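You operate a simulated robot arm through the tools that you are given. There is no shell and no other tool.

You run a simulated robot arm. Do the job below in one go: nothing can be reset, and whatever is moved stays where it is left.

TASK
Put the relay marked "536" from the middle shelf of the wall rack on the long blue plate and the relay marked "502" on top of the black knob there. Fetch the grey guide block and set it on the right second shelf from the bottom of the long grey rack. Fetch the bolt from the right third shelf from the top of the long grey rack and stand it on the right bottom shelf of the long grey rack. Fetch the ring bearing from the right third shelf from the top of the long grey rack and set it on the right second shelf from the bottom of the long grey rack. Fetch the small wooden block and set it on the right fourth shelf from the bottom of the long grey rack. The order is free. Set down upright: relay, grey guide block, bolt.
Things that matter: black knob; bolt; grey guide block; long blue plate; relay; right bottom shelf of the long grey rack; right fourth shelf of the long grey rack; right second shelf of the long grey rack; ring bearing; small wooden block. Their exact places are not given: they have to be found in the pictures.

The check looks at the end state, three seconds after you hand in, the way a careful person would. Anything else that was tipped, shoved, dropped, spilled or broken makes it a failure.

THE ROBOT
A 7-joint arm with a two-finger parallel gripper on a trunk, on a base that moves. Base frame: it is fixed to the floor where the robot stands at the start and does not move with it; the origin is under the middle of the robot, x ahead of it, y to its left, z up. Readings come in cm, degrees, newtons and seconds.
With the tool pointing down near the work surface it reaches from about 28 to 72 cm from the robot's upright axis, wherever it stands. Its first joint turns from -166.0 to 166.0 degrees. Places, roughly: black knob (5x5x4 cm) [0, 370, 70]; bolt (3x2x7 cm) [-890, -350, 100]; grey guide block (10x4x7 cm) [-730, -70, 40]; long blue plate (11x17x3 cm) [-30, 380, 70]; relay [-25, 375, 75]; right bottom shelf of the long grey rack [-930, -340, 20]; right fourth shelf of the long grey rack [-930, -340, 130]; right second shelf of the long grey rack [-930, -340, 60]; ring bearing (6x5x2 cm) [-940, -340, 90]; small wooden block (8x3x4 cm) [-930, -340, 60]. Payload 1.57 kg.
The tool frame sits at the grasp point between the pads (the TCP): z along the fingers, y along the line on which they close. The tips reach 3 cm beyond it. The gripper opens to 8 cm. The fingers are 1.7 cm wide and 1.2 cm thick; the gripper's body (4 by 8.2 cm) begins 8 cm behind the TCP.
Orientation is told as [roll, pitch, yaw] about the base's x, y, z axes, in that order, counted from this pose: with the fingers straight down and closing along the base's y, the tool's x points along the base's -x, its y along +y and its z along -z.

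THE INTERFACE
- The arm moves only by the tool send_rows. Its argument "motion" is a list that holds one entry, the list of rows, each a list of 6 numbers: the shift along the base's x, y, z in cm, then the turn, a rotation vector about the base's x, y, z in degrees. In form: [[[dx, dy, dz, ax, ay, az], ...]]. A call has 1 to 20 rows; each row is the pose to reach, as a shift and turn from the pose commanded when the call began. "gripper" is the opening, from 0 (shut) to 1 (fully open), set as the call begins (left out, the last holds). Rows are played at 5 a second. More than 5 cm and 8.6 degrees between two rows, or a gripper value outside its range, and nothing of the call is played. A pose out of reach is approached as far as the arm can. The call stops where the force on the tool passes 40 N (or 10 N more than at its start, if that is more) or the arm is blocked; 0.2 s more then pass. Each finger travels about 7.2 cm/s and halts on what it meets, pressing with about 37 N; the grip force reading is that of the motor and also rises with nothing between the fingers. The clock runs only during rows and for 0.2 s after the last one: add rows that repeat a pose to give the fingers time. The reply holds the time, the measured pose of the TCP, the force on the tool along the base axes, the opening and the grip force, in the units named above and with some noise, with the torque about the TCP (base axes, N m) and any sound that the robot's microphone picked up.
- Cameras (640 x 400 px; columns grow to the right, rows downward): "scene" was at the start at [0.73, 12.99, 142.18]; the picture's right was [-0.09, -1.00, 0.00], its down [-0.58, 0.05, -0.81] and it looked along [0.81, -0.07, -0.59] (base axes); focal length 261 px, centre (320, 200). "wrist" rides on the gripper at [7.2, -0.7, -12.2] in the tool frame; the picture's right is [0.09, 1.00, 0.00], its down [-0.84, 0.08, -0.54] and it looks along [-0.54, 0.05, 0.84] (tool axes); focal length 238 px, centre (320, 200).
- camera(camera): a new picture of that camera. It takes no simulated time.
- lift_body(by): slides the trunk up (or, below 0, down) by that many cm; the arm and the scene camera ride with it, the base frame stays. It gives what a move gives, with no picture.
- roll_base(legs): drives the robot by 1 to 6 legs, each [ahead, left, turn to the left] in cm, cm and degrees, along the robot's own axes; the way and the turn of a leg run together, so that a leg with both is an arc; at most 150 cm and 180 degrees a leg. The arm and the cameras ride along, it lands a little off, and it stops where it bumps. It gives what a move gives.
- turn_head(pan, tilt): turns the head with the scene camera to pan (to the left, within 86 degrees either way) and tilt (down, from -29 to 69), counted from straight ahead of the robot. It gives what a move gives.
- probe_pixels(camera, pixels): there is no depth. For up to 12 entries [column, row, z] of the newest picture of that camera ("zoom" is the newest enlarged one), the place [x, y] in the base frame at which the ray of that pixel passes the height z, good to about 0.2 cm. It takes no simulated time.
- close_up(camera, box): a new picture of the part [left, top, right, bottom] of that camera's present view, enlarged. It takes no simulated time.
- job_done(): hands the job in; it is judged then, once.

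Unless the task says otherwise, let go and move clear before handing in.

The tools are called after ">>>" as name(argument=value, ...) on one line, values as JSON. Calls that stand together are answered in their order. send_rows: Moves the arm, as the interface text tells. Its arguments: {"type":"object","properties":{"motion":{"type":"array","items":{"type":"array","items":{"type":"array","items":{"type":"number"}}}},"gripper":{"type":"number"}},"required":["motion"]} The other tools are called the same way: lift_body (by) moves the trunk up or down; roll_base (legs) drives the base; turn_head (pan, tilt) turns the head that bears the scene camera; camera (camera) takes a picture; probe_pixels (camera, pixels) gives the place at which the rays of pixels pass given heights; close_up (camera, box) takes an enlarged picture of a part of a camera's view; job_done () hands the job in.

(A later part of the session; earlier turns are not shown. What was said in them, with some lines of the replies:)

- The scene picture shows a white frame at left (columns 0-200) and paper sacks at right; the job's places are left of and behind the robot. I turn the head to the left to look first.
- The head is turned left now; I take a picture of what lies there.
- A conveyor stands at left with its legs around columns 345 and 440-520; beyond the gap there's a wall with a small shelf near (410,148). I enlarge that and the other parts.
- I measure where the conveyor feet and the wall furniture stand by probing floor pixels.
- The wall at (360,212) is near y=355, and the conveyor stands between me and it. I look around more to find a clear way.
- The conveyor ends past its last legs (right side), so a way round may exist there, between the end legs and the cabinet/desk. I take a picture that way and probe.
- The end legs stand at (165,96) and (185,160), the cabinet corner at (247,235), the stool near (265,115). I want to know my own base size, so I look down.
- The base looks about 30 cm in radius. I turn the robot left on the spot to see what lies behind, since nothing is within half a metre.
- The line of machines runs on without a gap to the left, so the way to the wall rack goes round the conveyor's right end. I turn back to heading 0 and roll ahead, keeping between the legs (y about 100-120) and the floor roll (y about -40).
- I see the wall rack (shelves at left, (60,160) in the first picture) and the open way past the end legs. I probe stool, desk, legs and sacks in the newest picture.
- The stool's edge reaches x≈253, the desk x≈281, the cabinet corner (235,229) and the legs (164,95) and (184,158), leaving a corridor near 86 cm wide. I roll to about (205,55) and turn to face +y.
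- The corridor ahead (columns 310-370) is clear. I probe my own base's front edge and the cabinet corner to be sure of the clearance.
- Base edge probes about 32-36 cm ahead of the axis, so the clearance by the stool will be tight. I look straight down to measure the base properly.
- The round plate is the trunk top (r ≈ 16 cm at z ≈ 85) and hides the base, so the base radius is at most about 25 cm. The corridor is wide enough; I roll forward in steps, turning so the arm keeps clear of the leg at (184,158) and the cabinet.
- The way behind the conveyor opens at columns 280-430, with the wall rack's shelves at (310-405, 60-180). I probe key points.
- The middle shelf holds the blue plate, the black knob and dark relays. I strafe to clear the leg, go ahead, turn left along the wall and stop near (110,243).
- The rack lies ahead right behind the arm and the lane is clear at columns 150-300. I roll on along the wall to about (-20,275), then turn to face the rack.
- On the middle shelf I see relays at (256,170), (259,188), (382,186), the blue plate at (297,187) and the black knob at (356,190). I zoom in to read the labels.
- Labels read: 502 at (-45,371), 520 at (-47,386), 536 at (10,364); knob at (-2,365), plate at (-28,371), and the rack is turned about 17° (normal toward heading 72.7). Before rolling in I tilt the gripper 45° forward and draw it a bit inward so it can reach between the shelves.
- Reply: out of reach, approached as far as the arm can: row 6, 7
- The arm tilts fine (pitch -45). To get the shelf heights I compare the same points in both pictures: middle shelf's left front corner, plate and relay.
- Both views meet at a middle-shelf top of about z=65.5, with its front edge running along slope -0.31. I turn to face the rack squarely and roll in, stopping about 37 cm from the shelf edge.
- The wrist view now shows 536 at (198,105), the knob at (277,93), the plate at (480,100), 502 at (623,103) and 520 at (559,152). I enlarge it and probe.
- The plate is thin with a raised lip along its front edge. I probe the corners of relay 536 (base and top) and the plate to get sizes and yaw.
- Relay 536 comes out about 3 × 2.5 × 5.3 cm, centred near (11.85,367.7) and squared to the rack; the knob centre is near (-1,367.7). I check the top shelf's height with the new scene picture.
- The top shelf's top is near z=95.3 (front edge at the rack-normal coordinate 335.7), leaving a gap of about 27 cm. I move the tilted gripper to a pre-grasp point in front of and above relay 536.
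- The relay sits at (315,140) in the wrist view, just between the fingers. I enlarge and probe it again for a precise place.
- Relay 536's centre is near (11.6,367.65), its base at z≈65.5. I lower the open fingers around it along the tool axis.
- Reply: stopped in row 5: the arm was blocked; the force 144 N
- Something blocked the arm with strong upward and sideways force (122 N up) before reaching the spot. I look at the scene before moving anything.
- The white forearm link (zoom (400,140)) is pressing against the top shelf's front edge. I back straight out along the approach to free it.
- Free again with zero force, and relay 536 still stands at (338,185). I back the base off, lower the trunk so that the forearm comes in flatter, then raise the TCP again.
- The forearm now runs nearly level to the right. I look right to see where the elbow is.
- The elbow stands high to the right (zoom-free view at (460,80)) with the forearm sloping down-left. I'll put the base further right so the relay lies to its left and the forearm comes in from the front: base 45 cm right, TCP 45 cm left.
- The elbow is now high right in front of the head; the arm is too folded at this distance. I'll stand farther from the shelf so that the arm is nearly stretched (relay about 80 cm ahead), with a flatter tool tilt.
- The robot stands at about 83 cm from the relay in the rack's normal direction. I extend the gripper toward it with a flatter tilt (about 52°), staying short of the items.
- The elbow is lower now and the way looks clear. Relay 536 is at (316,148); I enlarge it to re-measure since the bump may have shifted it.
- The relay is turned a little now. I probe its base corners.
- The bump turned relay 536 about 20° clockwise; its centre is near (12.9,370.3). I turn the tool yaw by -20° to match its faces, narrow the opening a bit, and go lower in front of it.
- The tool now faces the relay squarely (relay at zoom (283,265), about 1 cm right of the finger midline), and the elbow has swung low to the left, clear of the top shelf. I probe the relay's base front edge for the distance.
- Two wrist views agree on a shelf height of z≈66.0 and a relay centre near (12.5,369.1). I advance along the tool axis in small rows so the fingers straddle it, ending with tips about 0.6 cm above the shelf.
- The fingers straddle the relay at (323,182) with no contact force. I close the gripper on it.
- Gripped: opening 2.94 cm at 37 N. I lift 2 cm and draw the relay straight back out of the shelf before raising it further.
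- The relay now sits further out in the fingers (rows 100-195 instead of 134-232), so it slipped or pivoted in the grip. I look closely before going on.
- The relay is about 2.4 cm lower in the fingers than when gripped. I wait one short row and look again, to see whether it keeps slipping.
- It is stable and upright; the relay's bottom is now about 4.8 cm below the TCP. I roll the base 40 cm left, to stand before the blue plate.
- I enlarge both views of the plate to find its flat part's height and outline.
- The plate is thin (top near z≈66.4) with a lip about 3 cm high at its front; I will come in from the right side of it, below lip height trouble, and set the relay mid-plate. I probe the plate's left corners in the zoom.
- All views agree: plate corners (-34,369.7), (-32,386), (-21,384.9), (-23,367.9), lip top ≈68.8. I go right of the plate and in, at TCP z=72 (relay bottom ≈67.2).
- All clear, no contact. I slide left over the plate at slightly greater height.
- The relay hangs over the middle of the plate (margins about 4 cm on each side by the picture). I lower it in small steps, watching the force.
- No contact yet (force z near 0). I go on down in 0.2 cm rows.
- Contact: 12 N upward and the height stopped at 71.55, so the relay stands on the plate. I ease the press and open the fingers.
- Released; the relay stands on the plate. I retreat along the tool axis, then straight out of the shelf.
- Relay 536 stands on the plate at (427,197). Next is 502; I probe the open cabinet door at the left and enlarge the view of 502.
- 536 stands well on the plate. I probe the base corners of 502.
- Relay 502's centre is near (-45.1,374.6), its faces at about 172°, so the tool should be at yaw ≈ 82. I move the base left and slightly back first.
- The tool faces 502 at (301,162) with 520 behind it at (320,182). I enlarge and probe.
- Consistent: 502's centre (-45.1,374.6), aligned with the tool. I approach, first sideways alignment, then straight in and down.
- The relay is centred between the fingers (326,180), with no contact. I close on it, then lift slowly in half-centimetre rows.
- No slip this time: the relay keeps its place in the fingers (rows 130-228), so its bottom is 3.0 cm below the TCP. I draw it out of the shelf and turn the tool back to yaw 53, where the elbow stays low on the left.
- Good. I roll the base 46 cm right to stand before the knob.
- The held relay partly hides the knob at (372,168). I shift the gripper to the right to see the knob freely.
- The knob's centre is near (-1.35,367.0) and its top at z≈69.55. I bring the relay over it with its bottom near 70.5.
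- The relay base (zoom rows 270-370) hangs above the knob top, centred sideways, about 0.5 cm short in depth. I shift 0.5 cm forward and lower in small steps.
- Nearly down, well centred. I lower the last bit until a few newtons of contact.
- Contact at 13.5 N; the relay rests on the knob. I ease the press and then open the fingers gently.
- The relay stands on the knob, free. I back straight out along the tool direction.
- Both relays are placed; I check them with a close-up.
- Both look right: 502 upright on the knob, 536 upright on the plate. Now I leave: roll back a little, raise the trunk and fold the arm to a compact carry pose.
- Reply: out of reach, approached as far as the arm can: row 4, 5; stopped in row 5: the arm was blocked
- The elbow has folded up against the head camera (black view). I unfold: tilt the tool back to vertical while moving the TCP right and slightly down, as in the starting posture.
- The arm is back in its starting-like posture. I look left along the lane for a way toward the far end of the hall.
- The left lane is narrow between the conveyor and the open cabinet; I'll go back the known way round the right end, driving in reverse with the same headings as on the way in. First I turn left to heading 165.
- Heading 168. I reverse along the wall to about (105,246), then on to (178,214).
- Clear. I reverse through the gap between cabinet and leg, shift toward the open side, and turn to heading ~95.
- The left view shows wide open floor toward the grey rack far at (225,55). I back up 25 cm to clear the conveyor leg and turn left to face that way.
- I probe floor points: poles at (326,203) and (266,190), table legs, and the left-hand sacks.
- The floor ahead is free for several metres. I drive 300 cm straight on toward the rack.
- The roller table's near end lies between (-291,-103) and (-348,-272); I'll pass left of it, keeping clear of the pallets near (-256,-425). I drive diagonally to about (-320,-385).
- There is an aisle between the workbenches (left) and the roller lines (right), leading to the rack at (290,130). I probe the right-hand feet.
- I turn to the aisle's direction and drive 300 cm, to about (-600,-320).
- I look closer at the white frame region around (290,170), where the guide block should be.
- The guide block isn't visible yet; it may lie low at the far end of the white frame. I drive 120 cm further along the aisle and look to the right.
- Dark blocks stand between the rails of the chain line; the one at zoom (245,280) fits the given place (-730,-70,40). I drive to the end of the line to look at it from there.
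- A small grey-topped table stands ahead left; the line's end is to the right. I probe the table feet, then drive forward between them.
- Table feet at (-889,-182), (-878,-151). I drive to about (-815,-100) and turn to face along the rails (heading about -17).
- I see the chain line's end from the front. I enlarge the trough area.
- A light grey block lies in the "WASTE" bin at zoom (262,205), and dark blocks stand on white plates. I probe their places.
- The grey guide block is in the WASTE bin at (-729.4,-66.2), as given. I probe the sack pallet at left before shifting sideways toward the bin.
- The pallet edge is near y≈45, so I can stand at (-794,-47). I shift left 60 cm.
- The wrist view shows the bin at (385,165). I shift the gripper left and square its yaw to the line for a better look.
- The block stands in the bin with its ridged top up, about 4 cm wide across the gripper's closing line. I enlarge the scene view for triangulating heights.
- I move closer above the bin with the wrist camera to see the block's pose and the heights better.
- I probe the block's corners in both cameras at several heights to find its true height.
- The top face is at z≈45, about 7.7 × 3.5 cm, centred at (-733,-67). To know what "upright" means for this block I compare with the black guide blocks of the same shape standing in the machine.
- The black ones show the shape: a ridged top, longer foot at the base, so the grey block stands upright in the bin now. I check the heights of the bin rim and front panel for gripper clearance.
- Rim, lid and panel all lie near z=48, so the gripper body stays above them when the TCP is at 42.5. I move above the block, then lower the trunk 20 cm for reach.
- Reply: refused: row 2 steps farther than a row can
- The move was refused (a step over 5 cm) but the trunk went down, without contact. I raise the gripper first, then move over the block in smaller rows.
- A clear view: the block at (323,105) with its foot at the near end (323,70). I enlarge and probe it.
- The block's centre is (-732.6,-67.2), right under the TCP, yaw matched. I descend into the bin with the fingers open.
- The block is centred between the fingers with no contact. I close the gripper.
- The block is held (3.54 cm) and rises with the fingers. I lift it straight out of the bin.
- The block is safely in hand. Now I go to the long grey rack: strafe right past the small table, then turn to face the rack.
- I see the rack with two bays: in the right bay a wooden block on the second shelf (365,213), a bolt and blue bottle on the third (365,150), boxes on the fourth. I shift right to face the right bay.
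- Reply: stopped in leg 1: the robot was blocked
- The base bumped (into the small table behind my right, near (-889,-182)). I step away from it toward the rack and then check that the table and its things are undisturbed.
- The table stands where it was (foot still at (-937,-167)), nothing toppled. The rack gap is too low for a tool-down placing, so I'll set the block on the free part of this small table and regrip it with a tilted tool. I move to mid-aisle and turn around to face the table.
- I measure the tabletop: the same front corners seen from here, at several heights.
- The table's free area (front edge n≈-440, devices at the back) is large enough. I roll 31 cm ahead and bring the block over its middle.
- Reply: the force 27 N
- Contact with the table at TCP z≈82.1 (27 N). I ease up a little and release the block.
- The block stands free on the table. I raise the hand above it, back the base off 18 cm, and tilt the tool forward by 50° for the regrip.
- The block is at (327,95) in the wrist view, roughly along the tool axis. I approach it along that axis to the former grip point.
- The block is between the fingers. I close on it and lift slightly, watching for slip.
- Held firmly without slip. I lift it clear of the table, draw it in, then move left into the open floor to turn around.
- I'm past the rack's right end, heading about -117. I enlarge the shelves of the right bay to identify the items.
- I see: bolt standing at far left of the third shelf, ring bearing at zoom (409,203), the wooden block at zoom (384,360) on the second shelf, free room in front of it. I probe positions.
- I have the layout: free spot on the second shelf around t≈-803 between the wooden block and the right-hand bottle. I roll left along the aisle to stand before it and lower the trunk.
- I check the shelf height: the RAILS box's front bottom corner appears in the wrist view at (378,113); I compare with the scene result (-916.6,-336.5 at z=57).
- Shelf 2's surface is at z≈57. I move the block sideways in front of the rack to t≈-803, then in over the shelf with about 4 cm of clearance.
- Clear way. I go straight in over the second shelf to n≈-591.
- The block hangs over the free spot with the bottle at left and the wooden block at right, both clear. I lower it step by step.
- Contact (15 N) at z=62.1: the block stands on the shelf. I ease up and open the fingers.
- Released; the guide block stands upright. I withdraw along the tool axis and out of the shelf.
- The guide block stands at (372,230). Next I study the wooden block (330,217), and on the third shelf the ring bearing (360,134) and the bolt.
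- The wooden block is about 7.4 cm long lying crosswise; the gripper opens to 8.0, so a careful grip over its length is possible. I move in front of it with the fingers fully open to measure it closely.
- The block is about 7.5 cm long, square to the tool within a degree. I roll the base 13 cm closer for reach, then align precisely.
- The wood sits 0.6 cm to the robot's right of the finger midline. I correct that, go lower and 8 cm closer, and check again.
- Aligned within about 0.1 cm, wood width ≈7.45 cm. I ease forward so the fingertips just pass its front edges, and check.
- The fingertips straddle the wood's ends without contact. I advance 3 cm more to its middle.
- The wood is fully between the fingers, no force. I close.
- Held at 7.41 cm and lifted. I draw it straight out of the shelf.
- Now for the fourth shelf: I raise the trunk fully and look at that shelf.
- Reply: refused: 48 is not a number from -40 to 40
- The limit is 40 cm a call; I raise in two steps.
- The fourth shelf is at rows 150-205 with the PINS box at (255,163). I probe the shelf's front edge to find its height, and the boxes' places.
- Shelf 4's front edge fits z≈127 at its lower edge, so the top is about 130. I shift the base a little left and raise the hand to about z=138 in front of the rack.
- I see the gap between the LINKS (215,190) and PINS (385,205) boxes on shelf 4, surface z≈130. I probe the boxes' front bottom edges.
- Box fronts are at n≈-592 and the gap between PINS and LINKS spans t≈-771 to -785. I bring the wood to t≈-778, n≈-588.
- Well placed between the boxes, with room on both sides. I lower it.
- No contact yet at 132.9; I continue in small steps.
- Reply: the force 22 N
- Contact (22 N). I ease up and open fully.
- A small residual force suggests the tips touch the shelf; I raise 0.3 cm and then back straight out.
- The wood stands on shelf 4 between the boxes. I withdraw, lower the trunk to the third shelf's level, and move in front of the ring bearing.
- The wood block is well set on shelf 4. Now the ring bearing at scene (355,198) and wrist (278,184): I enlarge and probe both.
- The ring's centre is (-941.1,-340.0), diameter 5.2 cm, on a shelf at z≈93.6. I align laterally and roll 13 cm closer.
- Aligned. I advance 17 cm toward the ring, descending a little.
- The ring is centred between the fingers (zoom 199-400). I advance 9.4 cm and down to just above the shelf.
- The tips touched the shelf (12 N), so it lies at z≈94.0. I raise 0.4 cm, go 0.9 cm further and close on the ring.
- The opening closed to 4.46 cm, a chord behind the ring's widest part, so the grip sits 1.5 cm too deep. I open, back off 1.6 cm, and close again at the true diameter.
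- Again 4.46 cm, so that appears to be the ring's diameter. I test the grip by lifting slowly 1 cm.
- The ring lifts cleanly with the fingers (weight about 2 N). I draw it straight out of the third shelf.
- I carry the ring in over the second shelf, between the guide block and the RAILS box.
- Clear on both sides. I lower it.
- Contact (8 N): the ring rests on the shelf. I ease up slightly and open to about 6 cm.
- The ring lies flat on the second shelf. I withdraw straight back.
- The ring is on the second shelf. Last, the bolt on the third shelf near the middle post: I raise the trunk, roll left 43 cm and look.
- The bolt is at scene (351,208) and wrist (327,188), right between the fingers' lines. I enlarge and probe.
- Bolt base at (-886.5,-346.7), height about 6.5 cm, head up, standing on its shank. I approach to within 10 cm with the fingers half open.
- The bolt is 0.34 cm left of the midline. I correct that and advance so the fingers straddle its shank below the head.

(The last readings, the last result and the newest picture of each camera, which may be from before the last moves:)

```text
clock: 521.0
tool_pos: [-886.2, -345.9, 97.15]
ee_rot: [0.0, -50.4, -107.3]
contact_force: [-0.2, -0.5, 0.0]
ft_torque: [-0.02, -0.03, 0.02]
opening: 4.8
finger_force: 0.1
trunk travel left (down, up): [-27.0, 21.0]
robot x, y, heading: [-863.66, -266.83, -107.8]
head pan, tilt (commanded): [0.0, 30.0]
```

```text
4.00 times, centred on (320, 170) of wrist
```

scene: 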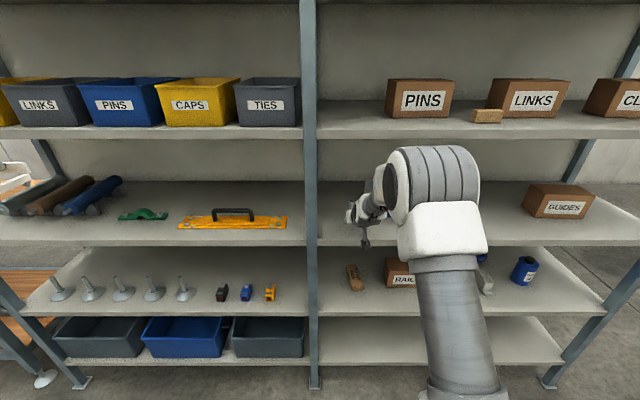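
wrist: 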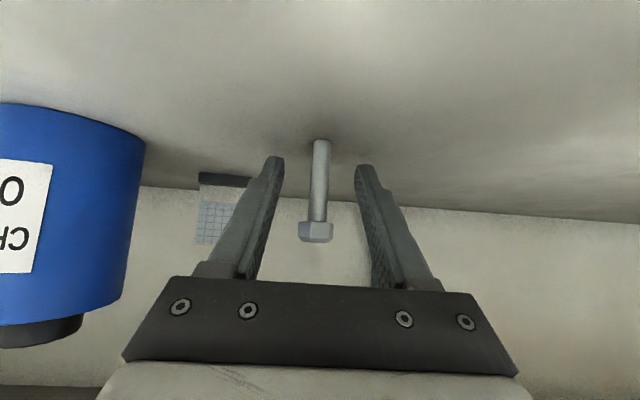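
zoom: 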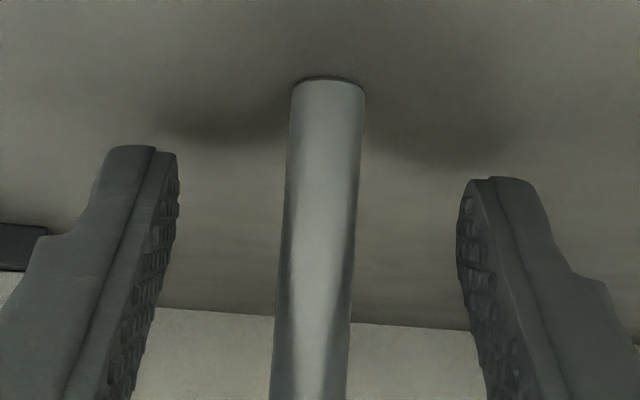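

Centred. I close on the shank and lift slowly.

>>> send_rows(motion=[[[0, 0, 0, 0, 0, 0], [0, 0, 0, 0, 0, 0], [0, 0, 0, 0, 0, 0], [0, 0, 0, 0, 0, 0]]], gripper=0)

>>> close_up(camera="wrist", box=[220, 110, 420, 260])

>>> send_rows(motion=[[[0, 0, 0.3, 0, 0, 0], [0, 0, 0.6, 0, 0, 0], [0, 0, 1, 0, 0, 0], [0, 0, 1, 0, 0, 0]]], gripper=0)

>>> close_up(camera="wrist", box=[220, 110, 420, 260])

```text
clock: 522.0
tool_pos: [-886.18, -345.77, 97.09]
ee_rot: [0.2, -50.4, -107.4]
contact_force: [0.6, 0.7, 0.0]
ft_torque: [0.0, -0.02, -0.05]
opening: 0.97
finger_force: 28.0
trunk travel left (down, up): [-27.0, 21.0]
robot x, y, heading: [-863.91, -267.02, -107.9]
head pan, tilt (commanded): [0.0, 30.0]
```

```text
2.67 times, centred on (320, 185) of wrist
```

zoom: 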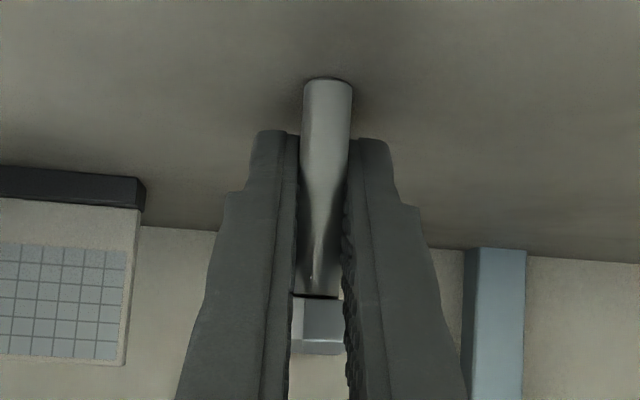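

```text
clock: 523.0
tool_pos: [-885.98, -345.92, 98.13]
ee_rot: [0.1, -50.4, -107.4]
contact_force: [0.3, 0.1, -0.6]
ft_torque: [0.03, 0.01, 0.02]
opening: 1.0
finger_force: 28.5
trunk travel left (down, up): [-27.0, 21.0]
robot x, y, heading: [-863.82, -266.92, -107.8]
head pan, tilt (commanded): [0.0, 30.0]
```

```text
2.67 times, centred on (320, 185) of wrist
```

zoom: 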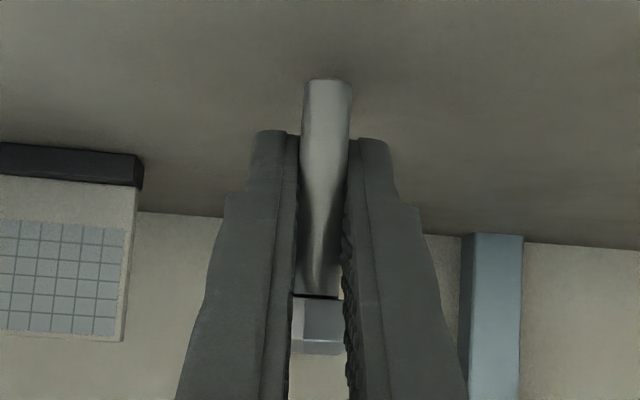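

The bolt is held (1.0 cm shank) and lifts straight. I draw it out of the shelf.

>>> send_rows(motion=[[[0, 0, 0.8, 0, 0, 0], [0.6, 1.9, 1.2, 0, 0, 0], [1.6, 5.2, 1.6, 0, 0, 0], [2.8, 9, 2, 0, 0, 0], [4.1, 13.2, 2.2, 0, 0, 0], [5.4, 17.4, 2.4, 0, 0, 0], [6.7, 21.6, 2.5, 0, 0, 0], [8, 25.8, 2.5, 0, 0, 0], [9.2, 29.6, 2.5, 0, 0, 0], [9.2, 29.6, 2.5, 0, 0, 0]]], gripper=0)

>>> close_up(camera="wrist", box=[220, 110, 420, 260])

>>> lift_body(by=-27)

>>> camera(camera="scene")

>>> camera(camera="wrist")

```text
clock: 525.2
tool_pos: [-876.87, -315.9, 100.29]
ee_rot: [0.1, -50.3, -107.2]
contact_force: [0.1, -0.1, -0.5]
ft_torque: [-0.02, 0.0, 0.01]
opening: 0.97
finger_force: 27.8
trunk travel left (down, up): [-27.0, 21.0]
robot x, y, heading: [-863.86, -266.94, -107.8]
head pan, tilt (commanded): [0.0, 30.0]
```

```text
2.67 times, centred on (320, 185) of wrist
```

zoom: 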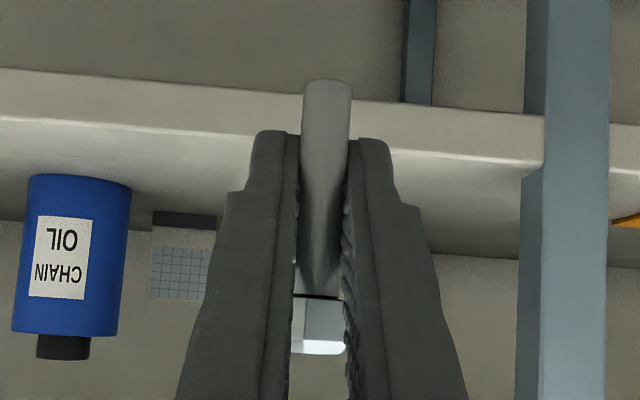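

```text
clock: 527.9
tool_pos: [-876.92, -315.91, 73.23]
ee_rot: [0.1, -50.5, -107.3]
contact_force: [0.7, -0.3, -0.3]
ft_torque: [0.0, -0.02, 0.0]
opening: 0.99
finger_force: 28.2
trunk travel left (down, up): [0.0, 48.0]
robot x, y, heading: [-863.67, -267.05, -107.6]
head pan, tilt (commanded): [0.0, 30.0]
```

```text
taken
```

scene: 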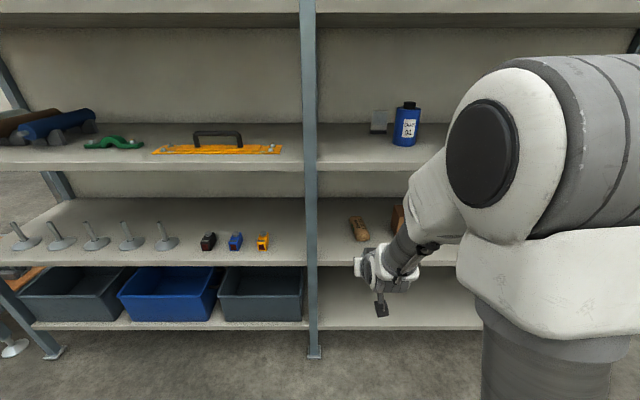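

```text
taken
```

wrist: 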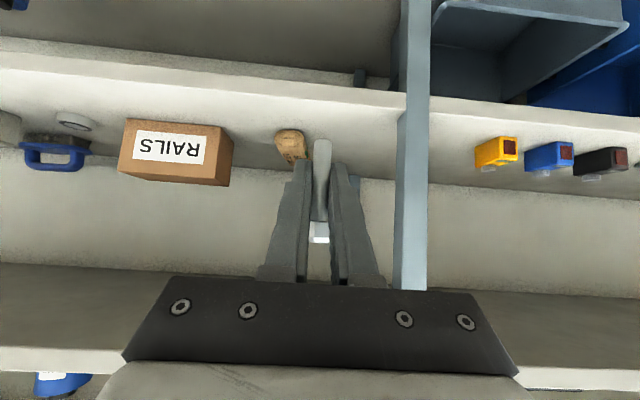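

The bolt hangs upright in the grip. I roll to the middle of the right bay for the bottom shelf, then lower the hand in front of the rack.

>>> roll_base(legs=[[0, -28, 0], [5, 0, 0]])

>>> turn_head(pan=-10, tilt=45)

>>> camera(camera="scene")

```text
clock: 531.3
tool_pos: [-906.18, -311.89, 73.32]
ee_rot: [0.1, -50.5, -107.6]
contact_force: [0.5, -0.3, -0.6]
ft_torque: [-0.01, 0.01, 0.01]
opening: 0.99
finger_force: 28.2
trunk travel left (down, up): [0.0, 48.0]
robot x, y, heading: [-893.09, -262.88, -108.0]
head pan, tilt (commanded): [0.0, 30.0]
```

```text
clock: 532.0
tool_pos: [-906.15, -311.72, 73.33]
ee_rot: [0.1, -50.5, -107.6]
contact_force: [0.2, -0.6, -0.3]
ft_torque: [0.0, -0.03, -0.02]
opening: 0.99
finger_force: 28.1
trunk travel left (down, up): [0.0, 48.0]
robot x, y, heading: [-892.97, -262.58, -107.9]
head pan, tilt (commanded): [-10.0, 45.0]
```

```text
taken
```

scene: 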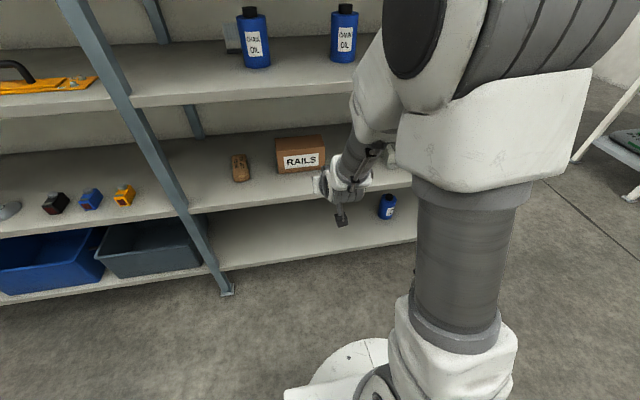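

I probe the bottom shelf: its front edge and the bottle at (387,207).

>>> probe_pixels(camera="scene", pixels=[[387, 219, 21.5], [250, 264, 21.5], [320, 253, 21.5], [380, 244, 21.5], [250, 270, 21.5], [320, 259, 21.5], [226, 292, 0], [320, 240, 21.5]])

>>> close_up(camera="scene", box=[200, 160, 440, 300])

```text
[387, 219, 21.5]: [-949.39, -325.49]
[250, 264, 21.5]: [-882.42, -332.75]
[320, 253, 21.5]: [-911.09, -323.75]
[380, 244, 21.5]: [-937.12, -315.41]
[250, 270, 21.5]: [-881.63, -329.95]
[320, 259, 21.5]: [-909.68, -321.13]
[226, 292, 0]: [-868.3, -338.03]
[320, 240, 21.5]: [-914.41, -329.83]
```

```text
2.67 times, centred on (320, 230) of scene
```

zoom: 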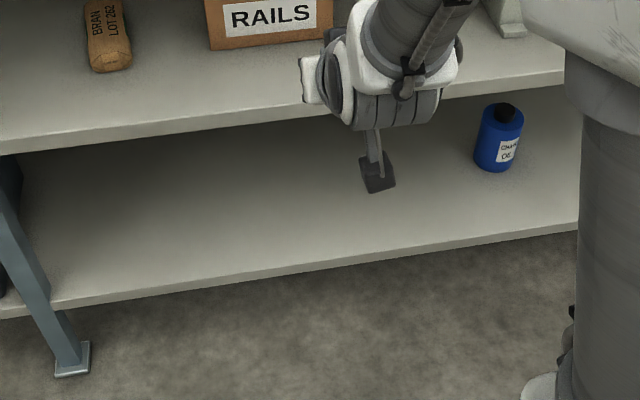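

The bottom shelf's top is at z≈21.5, the bottle is 37 cm to the right of my spot. I lower the hand in front of the rack to z≈42.

>>> send_rows(motion=[[[-0.2, -0.5, -4.5, 0, 0, 0], [-0.3, -1, -9, 0, 0, 0], [-0.5, -1.6, -13.5, 0, 0, 0], [-0.6, -2.1, -18, 0, 0, 0], [-0.8, -2.6, -22.5, 0, 0, 0], [-1, -3.2, -27, 0, 0, 0], [-1.2, -3.8, -31.5, 0, 0, 0], [-1.2, -3.8, -31.5, 0, 0, 0]]], gripper=0)

>>> camera(camera="wrist")

>>> camera(camera="scene")

```text
clock: 533.9
tool_pos: [-907.27, -315.51, 42.0]
ee_rot: [0.1, -50.3, -107.6]
contact_force: [0.5, -0.6, 0.0]
ft_torque: [0.0, -0.05, -0.02]
opening: 1.02
finger_force: 28.2
trunk travel left (down, up): [0.0, 48.0]
robot x, y, heading: [-893.13, -262.85, -108.4]
head pan, tilt (commanded): [-10.0, 45.0]
```

```text
taken
```

wrist: 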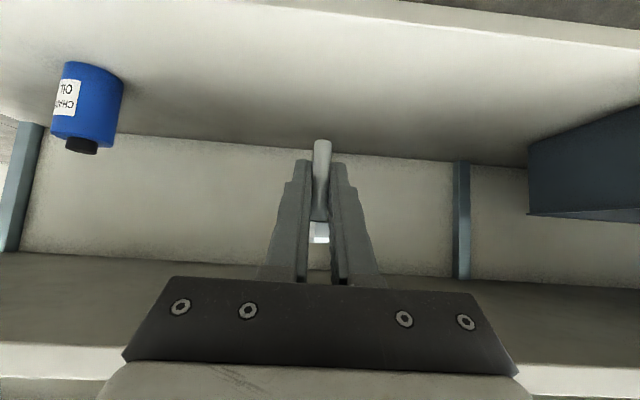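

```text
taken
```

scene: 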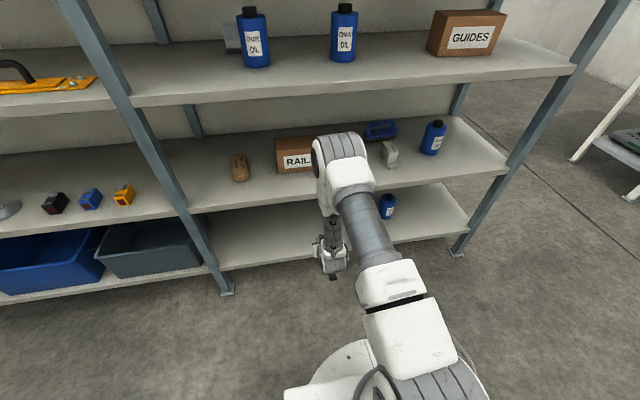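

Everything is clear so far. I move in over the bottom shelf while descending to z≈35.

>>> send_rows(motion=[[[-1.2, -3.8, -1.6, 0, 0, 0], [-2.4, -7.6, -3.2, 0, 0, 0], [-3.6, -11.4, -4.8, 0, 0, 0], [-4.8, -15.2, -6.4, 0, 0, 0], [-5.1, -16.4, -7, 0, 0, 0], [-5.1, -16.4, -7, 0, 0, 0]]], gripper=0)

>>> camera(camera="wrist")

>>> camera(camera="scene")

```text
clock: 535.2
tool_pos: [-912.69, -331.94, 34.98]
ee_rot: [0.1, -50.3, -107.5]
contact_force: [0.3, 1.1, -0.4]
ft_torque: [0.0, 0.02, 0.01]
opening: 1.0
finger_force: 28.5
trunk travel left (down, up): [0.0, 48.0]
robot x, y, heading: [-893.19, -263.14, -108.0]
head pan, tilt (commanded): [-10.0, 45.0]
```

```text
taken
```

wrist: 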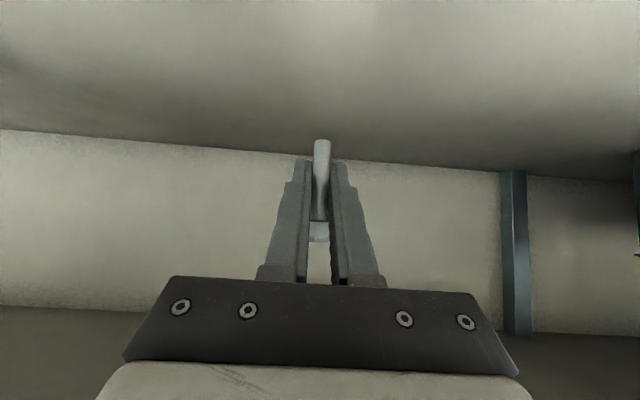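

```text
taken
```

scene: 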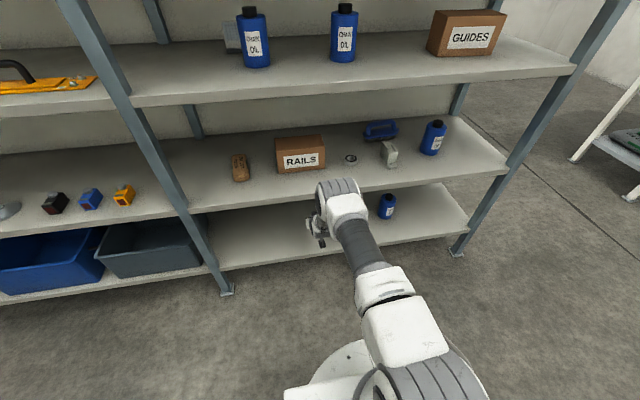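

No contact, clear view. I lower the bolt toward the shelf.

>>> send_rows(motion=[[[0, 0, -2, 0, 0, 0], [0, 0, -4, 0, 0, 0], [0, 0, -6, 0, 0, 0], [0, 0, -8, 0, 0, 0], [0, 0, -9, 0, 0, 0], [0, 0, -9, 0, 0, 0]]], gripper=0)

>>> camera(camera="wrist")

>>> close_up(camera="wrist", box=[220, 110, 420, 260])

```text
clock: 536.6
tool_pos: [-912.5, -332.19, 25.81]
ee_rot: [0.1, -50.5, -107.7]
contact_force: [-0.1, 0.5, -0.8]
ft_torque: [0.01, -0.01, 0.0]
opening: 0.99
finger_force: 27.8
trunk travel left (down, up): [0.0, 48.0]
robot x, y, heading: [-893.17, -263.02, -107.9]
head pan, tilt (commanded): [-10.0, 45.0]
```

```text
taken
```

wrist: 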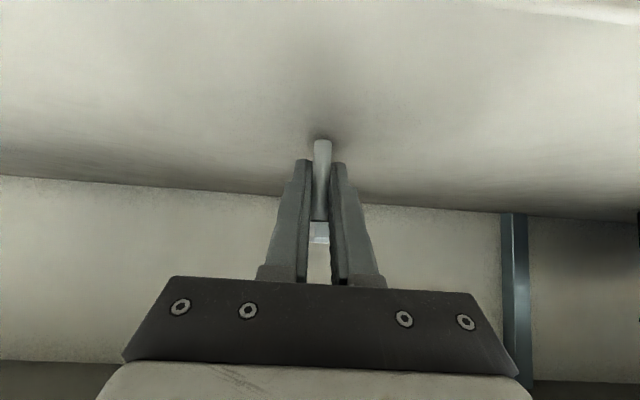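

```text
2.67 times, centred on (320, 185) of wrist
```

zoom: 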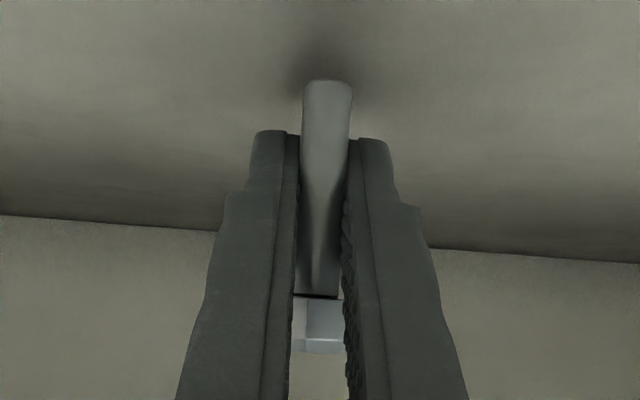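

Still upright in the grip. I go down in small steps to contact.

>>> send_rows(motion=[[[0, 0, -0.3, 0, 0, 0], [0, 0, -0.6, 0, 0, 0], [0, 0, -0.9, 0, 0, 0], [0, 0, -0.9, 0, 0, 0]]], gripper=0)

```text
clock: 537.6
tool_pos: [-912.52, -332.21, 25.04]
ee_rot: [0.0, -50.8, -107.6]
contact_force: [-0.2, 2.3, 13.2]
ft_torque: [0.04, 0.05, 0.04]
opening: 1.0
finger_force: 28.1
trunk travel left (down, up): [0.0, 48.0]
robot x, y, heading: [-892.84, -262.73, -107.9]
head pan, tilt (commanded): [-10.0, 45.0]
```

Contact at 13 N. I ease up until nearly no load remains, then check the bolt's stance before opening.

>>> send_rows(motion=[[[0, 0, 0.15, 0, 0, 0], [0, 0, 0.25, 0, 0, 0], [0, 0, 0.25, 0, 0, 0]]], gripper=0)

>>> close_up(camera="wrist", box=[260, 110, 380, 260])

```text
clock: 538.5
tool_pos: [-912.48, -332.01, 25.16]
ee_rot: [0.0, -50.4, -107.6]
contact_force: [-2.9, -1.8, 6.1]
ft_torque: [-0.05, 0.08, -0.01]
opening: 0.97
finger_force: 28.1
trunk travel left (down, up): [0.0, 48.0]
robot x, y, heading: [-893.03, -262.81, -108.1]
head pan, tilt (commanded): [-10.0, 45.0]
```

```text
2.67 times, centred on (320, 185) of wrist
```

zoom: 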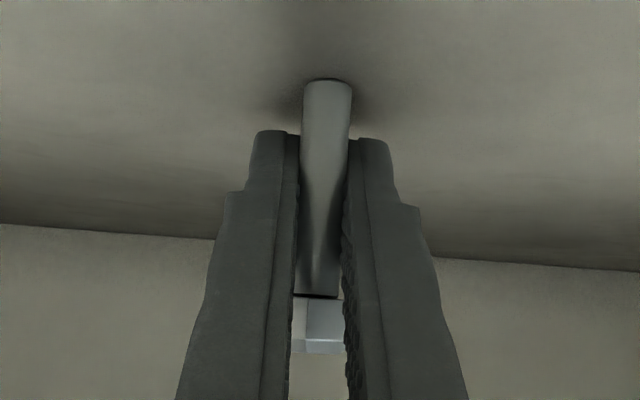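

The bolt stands as it stood before (base at zoom (327,80), head (318,330)). I ease 0.1 cm more and open a little first.

>>> send_rows(motion=[[[0, 0, 0.1, 0, 0, 0], [0, 0, 0.1, 0, 0, 0]]], gripper=0)

>>> send_rows(motion=[[[0, 0, 0, 0, 0, 0], [0, 0, 0, 0, 0, 0], [0, 0, 0, 0, 0, 0]]], gripper=0.3)

>>> close_up(camera="wrist", box=[240, 110, 400, 260])

```text
clock: 539.0
tool_pos: [-912.4, -331.87, 25.13]
ee_rot: [0.1, -50.3, -107.7]
contact_force: [-0.7, -0.3, 1.7]
ft_torque: [0.02, 0.04, 0.0]
opening: 1.01
finger_force: 28.4
trunk travel left (down, up): [0.0, 48.0]
robot x, y, heading: [-893.08, -263.03, -108.1]
head pan, tilt (commanded): [-10.0, 45.0]
```

```text
clock: 539.9
tool_pos: [-912.44, -331.92, 25.27]
ee_rot: [0.1, -50.3, -107.7]
contact_force: [0.4, 0.5, 0.3]
ft_torque: [0.02, 0.01, -0.01]
opening: 2.4
finger_force: 0.0
trunk travel left (down, up): [0.0, 48.0]
robot x, y, heading: [-893.2, -262.65, -108.0]
head pan, tilt (commanded): [-10.0, 45.0]
```

```text
2.67 times, centred on (320, 185) of wrist
```

zoom: 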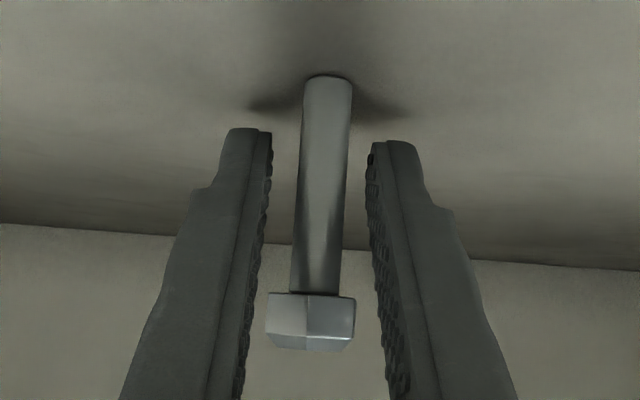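

The bolt stands on its own. I open wider and back straight out slowly.

>>> send_rows(motion=[[[0, 0, 0, 0, 0, 0], [0, 0, 0, 0, 0, 0]]], gripper=0.65)

>>> send_rows(motion=[[[0.2, 0.6, 0.1, 0, 0, 0], [0.5, 1.6, 0.2, 0, 0, 0], [1, 3.2, 0.4, 0, 0, 0], [1.7, 5.4, 0.7, 0, 0, 0], [2.6, 8.2, 1.2, 0, 0, 0], [3.6, 11.5, 2, 0, 0, 0], [3.6, 11.5, 2, 0, 0, 0]]], gripper=0.65)

>>> camera(camera="wrist")

>>> camera(camera="scene")

```text
clock: 540.5
tool_pos: [-912.4, -331.88, 25.3]
ee_rot: [0.1, -50.4, -107.7]
contact_force: [-0.4, 0.3, -0.9]
ft_torque: [0.01, 0.0, 0.02]
opening: 5.23
finger_force: 0.1
trunk travel left (down, up): [0.0, 48.0]
robot x, y, heading: [-893.1, -262.83, -108.2]
head pan, tilt (commanded): [-10.0, 45.0]
```

```text
clock: 542.0
tool_pos: [-908.95, -320.39, 27.4]
ee_rot: [0.1, -50.4, -107.6]
contact_force: [0.6, -0.1, 0.0]
ft_torque: [-0.04, 0.03, 0.0]
opening: 5.2
finger_force: 0.1
trunk travel left (down, up): [0.0, 48.0]
robot x, y, heading: [-893.11, -262.8, -108.1]
head pan, tilt (commanded): [-10.0, 45.0]
```

```text
taken
```

wrist: 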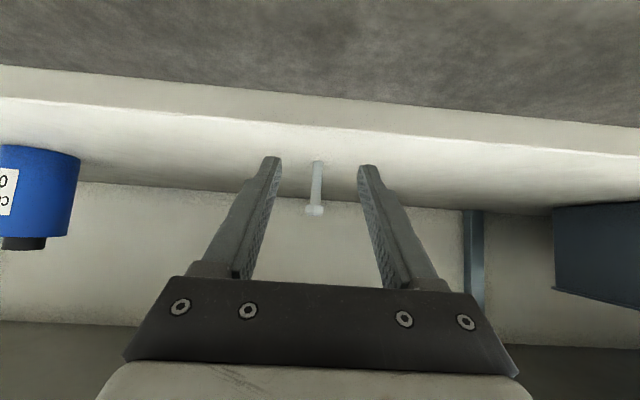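

```text
taken
```

scene: 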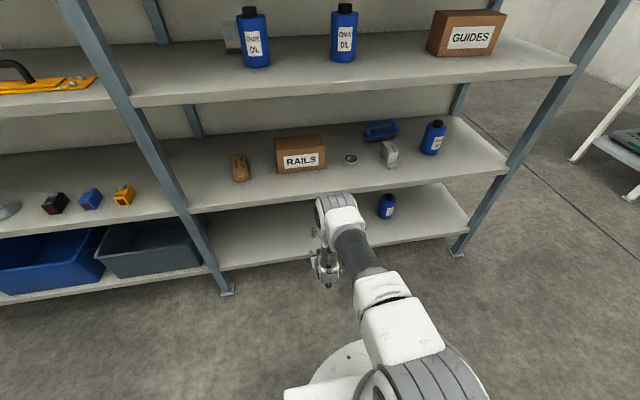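

The bolt stands upright on the bottom shelf (316,185). I retreat and raise the hand, then back the base off.

>>> send_rows(motion=[[[0.9, 2.8, 2, 0, 0, 0], [1.5, 4.8, 5, 0, 0, 0], [1.8, 5.7, 9, 0, 0, 0], [1.8, 5.7, 13.5, 0, 0, 0], [1.8, 5.7, 18, 0, 0, 0], [1.8, 5.7, 22.5, 0, 0, 0], [1.8, 5.7, 27, 0, 0, 0], [1.8, 5.7, 31.5, 0, 0, 0], [1.8, 5.7, 36, 0, 0, 0], [1.8, 5.7, 36, 0, 0, 0]]], gripper=0.65)

>>> roll_base(legs=[[-12, 0, 0]])

>>> lift_body(by=25)

>>> turn_head(pan=0, tilt=40)

>>> camera(camera="scene")

```text
clock: 544.2
tool_pos: [-906.87, -315.1, 63.05]
ee_rot: [0.1, -50.4, -107.6]
contact_force: [-0.2, 0.2, 0.6]
ft_torque: [-0.02, -0.01, 0.02]
opening: 5.17
finger_force: 0.0
trunk travel left (down, up): [0.0, 48.0]
robot x, y, heading: [-892.54, -262.57, -107.9]
head pan, tilt (commanded): [-10.0, 45.0]
```

```text
clock: 545.7
tool_pos: [-903.06, -303.25, 62.92]
ee_rot: [0.1, -50.5, -107.5]
contact_force: [0.0, 0.0, 0.2]
ft_torque: [0.01, 0.01, 0.0]
opening: 5.2
finger_force: 0.1
trunk travel left (down, up): [0.0, 48.0]
robot x, y, heading: [-889.22, -251.17, -107.9]
head pan, tilt (commanded): [-10.0, 45.0]
```

```text
clock: 548.3
tool_pos: [-903.14, -303.28, 88.04]
ee_rot: [0.1, -50.4, -107.5]
contact_force: [-0.9, -0.5, 0.3]
ft_torque: [0.01, -0.02, 0.02]
opening: 5.23
finger_force: 0.3
trunk travel left (down, up): [-25.0, 23.0]
robot x, y, heading: [-888.98, -251.29, -108.2]
head pan, tilt (commanded): [-10.0, 45.0]
```

```text
clock: 549.0
tool_pos: [-903.14, -303.29, 88.05]
ee_rot: [0.1, -50.4, -107.7]
contact_force: [-0.3, -0.6, -0.7]
ft_torque: [0.01, -0.01, 0.01]
opening: 5.19
finger_force: 0.0
trunk travel left (down, up): [-25.0, 23.0]
robot x, y, heading: [-889.03, -251.21, -107.9]
head pan, tilt (commanded): [0.0, 40.0]
```

```text
taken
```

scene: 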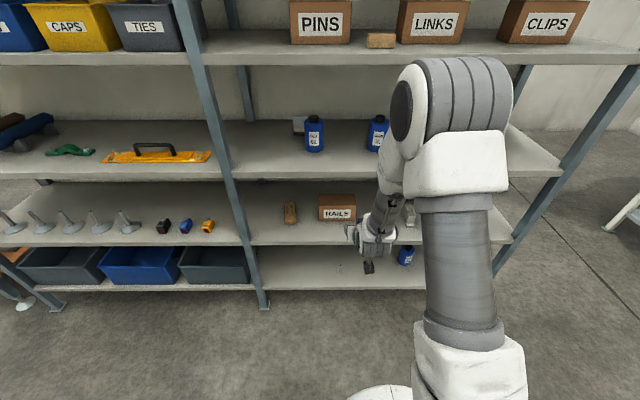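

All is placed; I move right to view the whole right bay past the arm for a final check.

>>> roll_base(legs=[[0, -50, 0]])

>>> turn_head(pan=15, tilt=38)

>>> camera(camera="scene")

>>> close_up(camera="scene", box=[150, 150, 470, 330])

>>> close_up(camera="scene", box=[150, 0, 470, 160])

```text
clock: 553.3
tool_pos: [-951.49, -287.4, 88.08]
ee_rot: [0.1, -50.4, -108.1]
contact_force: [0.0, -0.9, 0.6]
ft_torque: [0.0, 0.04, 0.0]
opening: 5.23
finger_force: 0.0
trunk travel left (down, up): [-25.0, 23.0]
robot x, y, heading: [-937.12, -235.42, -108.4]
head pan, tilt (commanded): [0.0, 40.0]
```

```text
clock: 554.1
tool_pos: [-951.41, -287.32, 88.0]
ee_rot: [0.1, -50.4, -108.1]
contact_force: [0.6, 0.2, 0.6]
ft_torque: [0.02, -0.02, -0.01]
opening: 5.19
finger_force: 0.0
trunk travel left (down, up): [-25.0, 23.0]
robot x, y, heading: [-937.02, -235.35, -108.3]
head pan, tilt (commanded): [15.0, 38.0]
```

```text
taken
```

scene: 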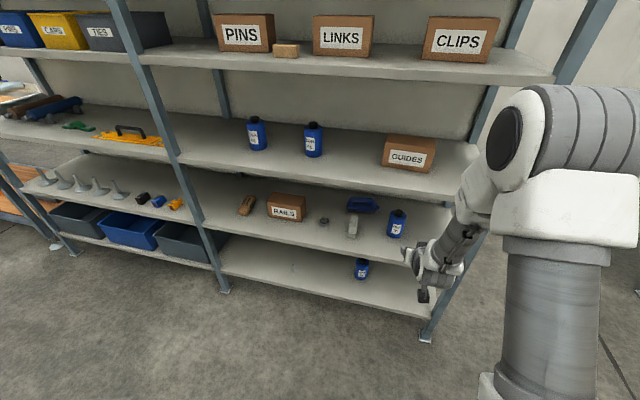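

```text
2.00 times, centred on (310, 240) of scene
```

zoom: 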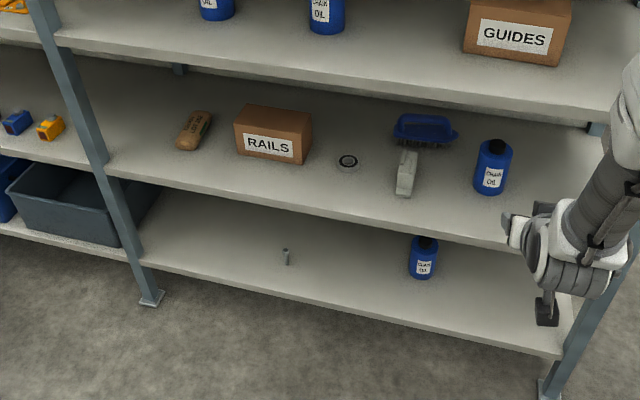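

```text
2.00 times, centred on (310, 80) of scene
```

zoom: 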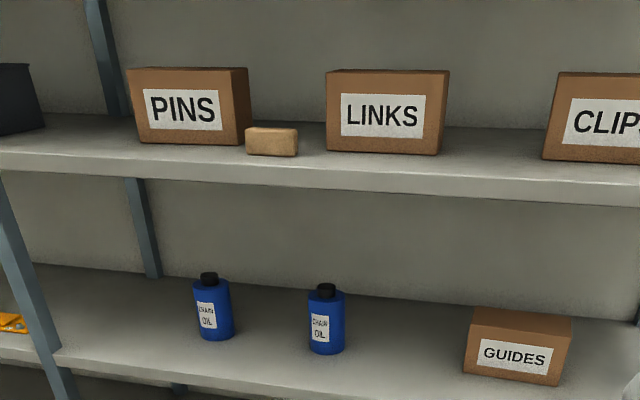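

The final view shows the bolt standing on the bottom shelf, the ring bearing and the upright guide block on the second shelf, and the wooden block on the fourth. Both relays were checked earlier, and the hand is clear, so I hand in.

>>> job_done()

```text
The job is handed in.
```

The job is handed in, with every item set where the task asked; the result of the check hasn't come back.

| Item | Where it is now |
|---|---|
| Relay "536" | Upright on the long blue plate, behind its front lip |
| Relay "502" | Upright on top of the black knob |
| Grey guide block | Upright on the right second shelf from the bottom |
| Ring bearing | Flat on the right second shelf from the bottom |
| Small wooden block | On the right fourth shelf from the bottom, between the PINS and LINKS boxes |
| Bolt | Upright, head up, on the right bottom shelf |

I looked at the four rack items in a last picture just before handing in. The relays I checked by close-up right after placing them, before leaving that area.

Three contacts along the way:

- **Wall rack:** On the first try for "536" the forearm pressed against the top shelf's edge. The relay was turned about 20° but stayed standing. The other things I could see there looked undisturbed.
- **Small table:** The base bumped the small grey-topped table near the long rack. The foot I measured afterwards was where it had been, and nothing on the table looked toppled.
- **Regrip:** I set the guide block on that table for a moment to take a new grip, then removed it.
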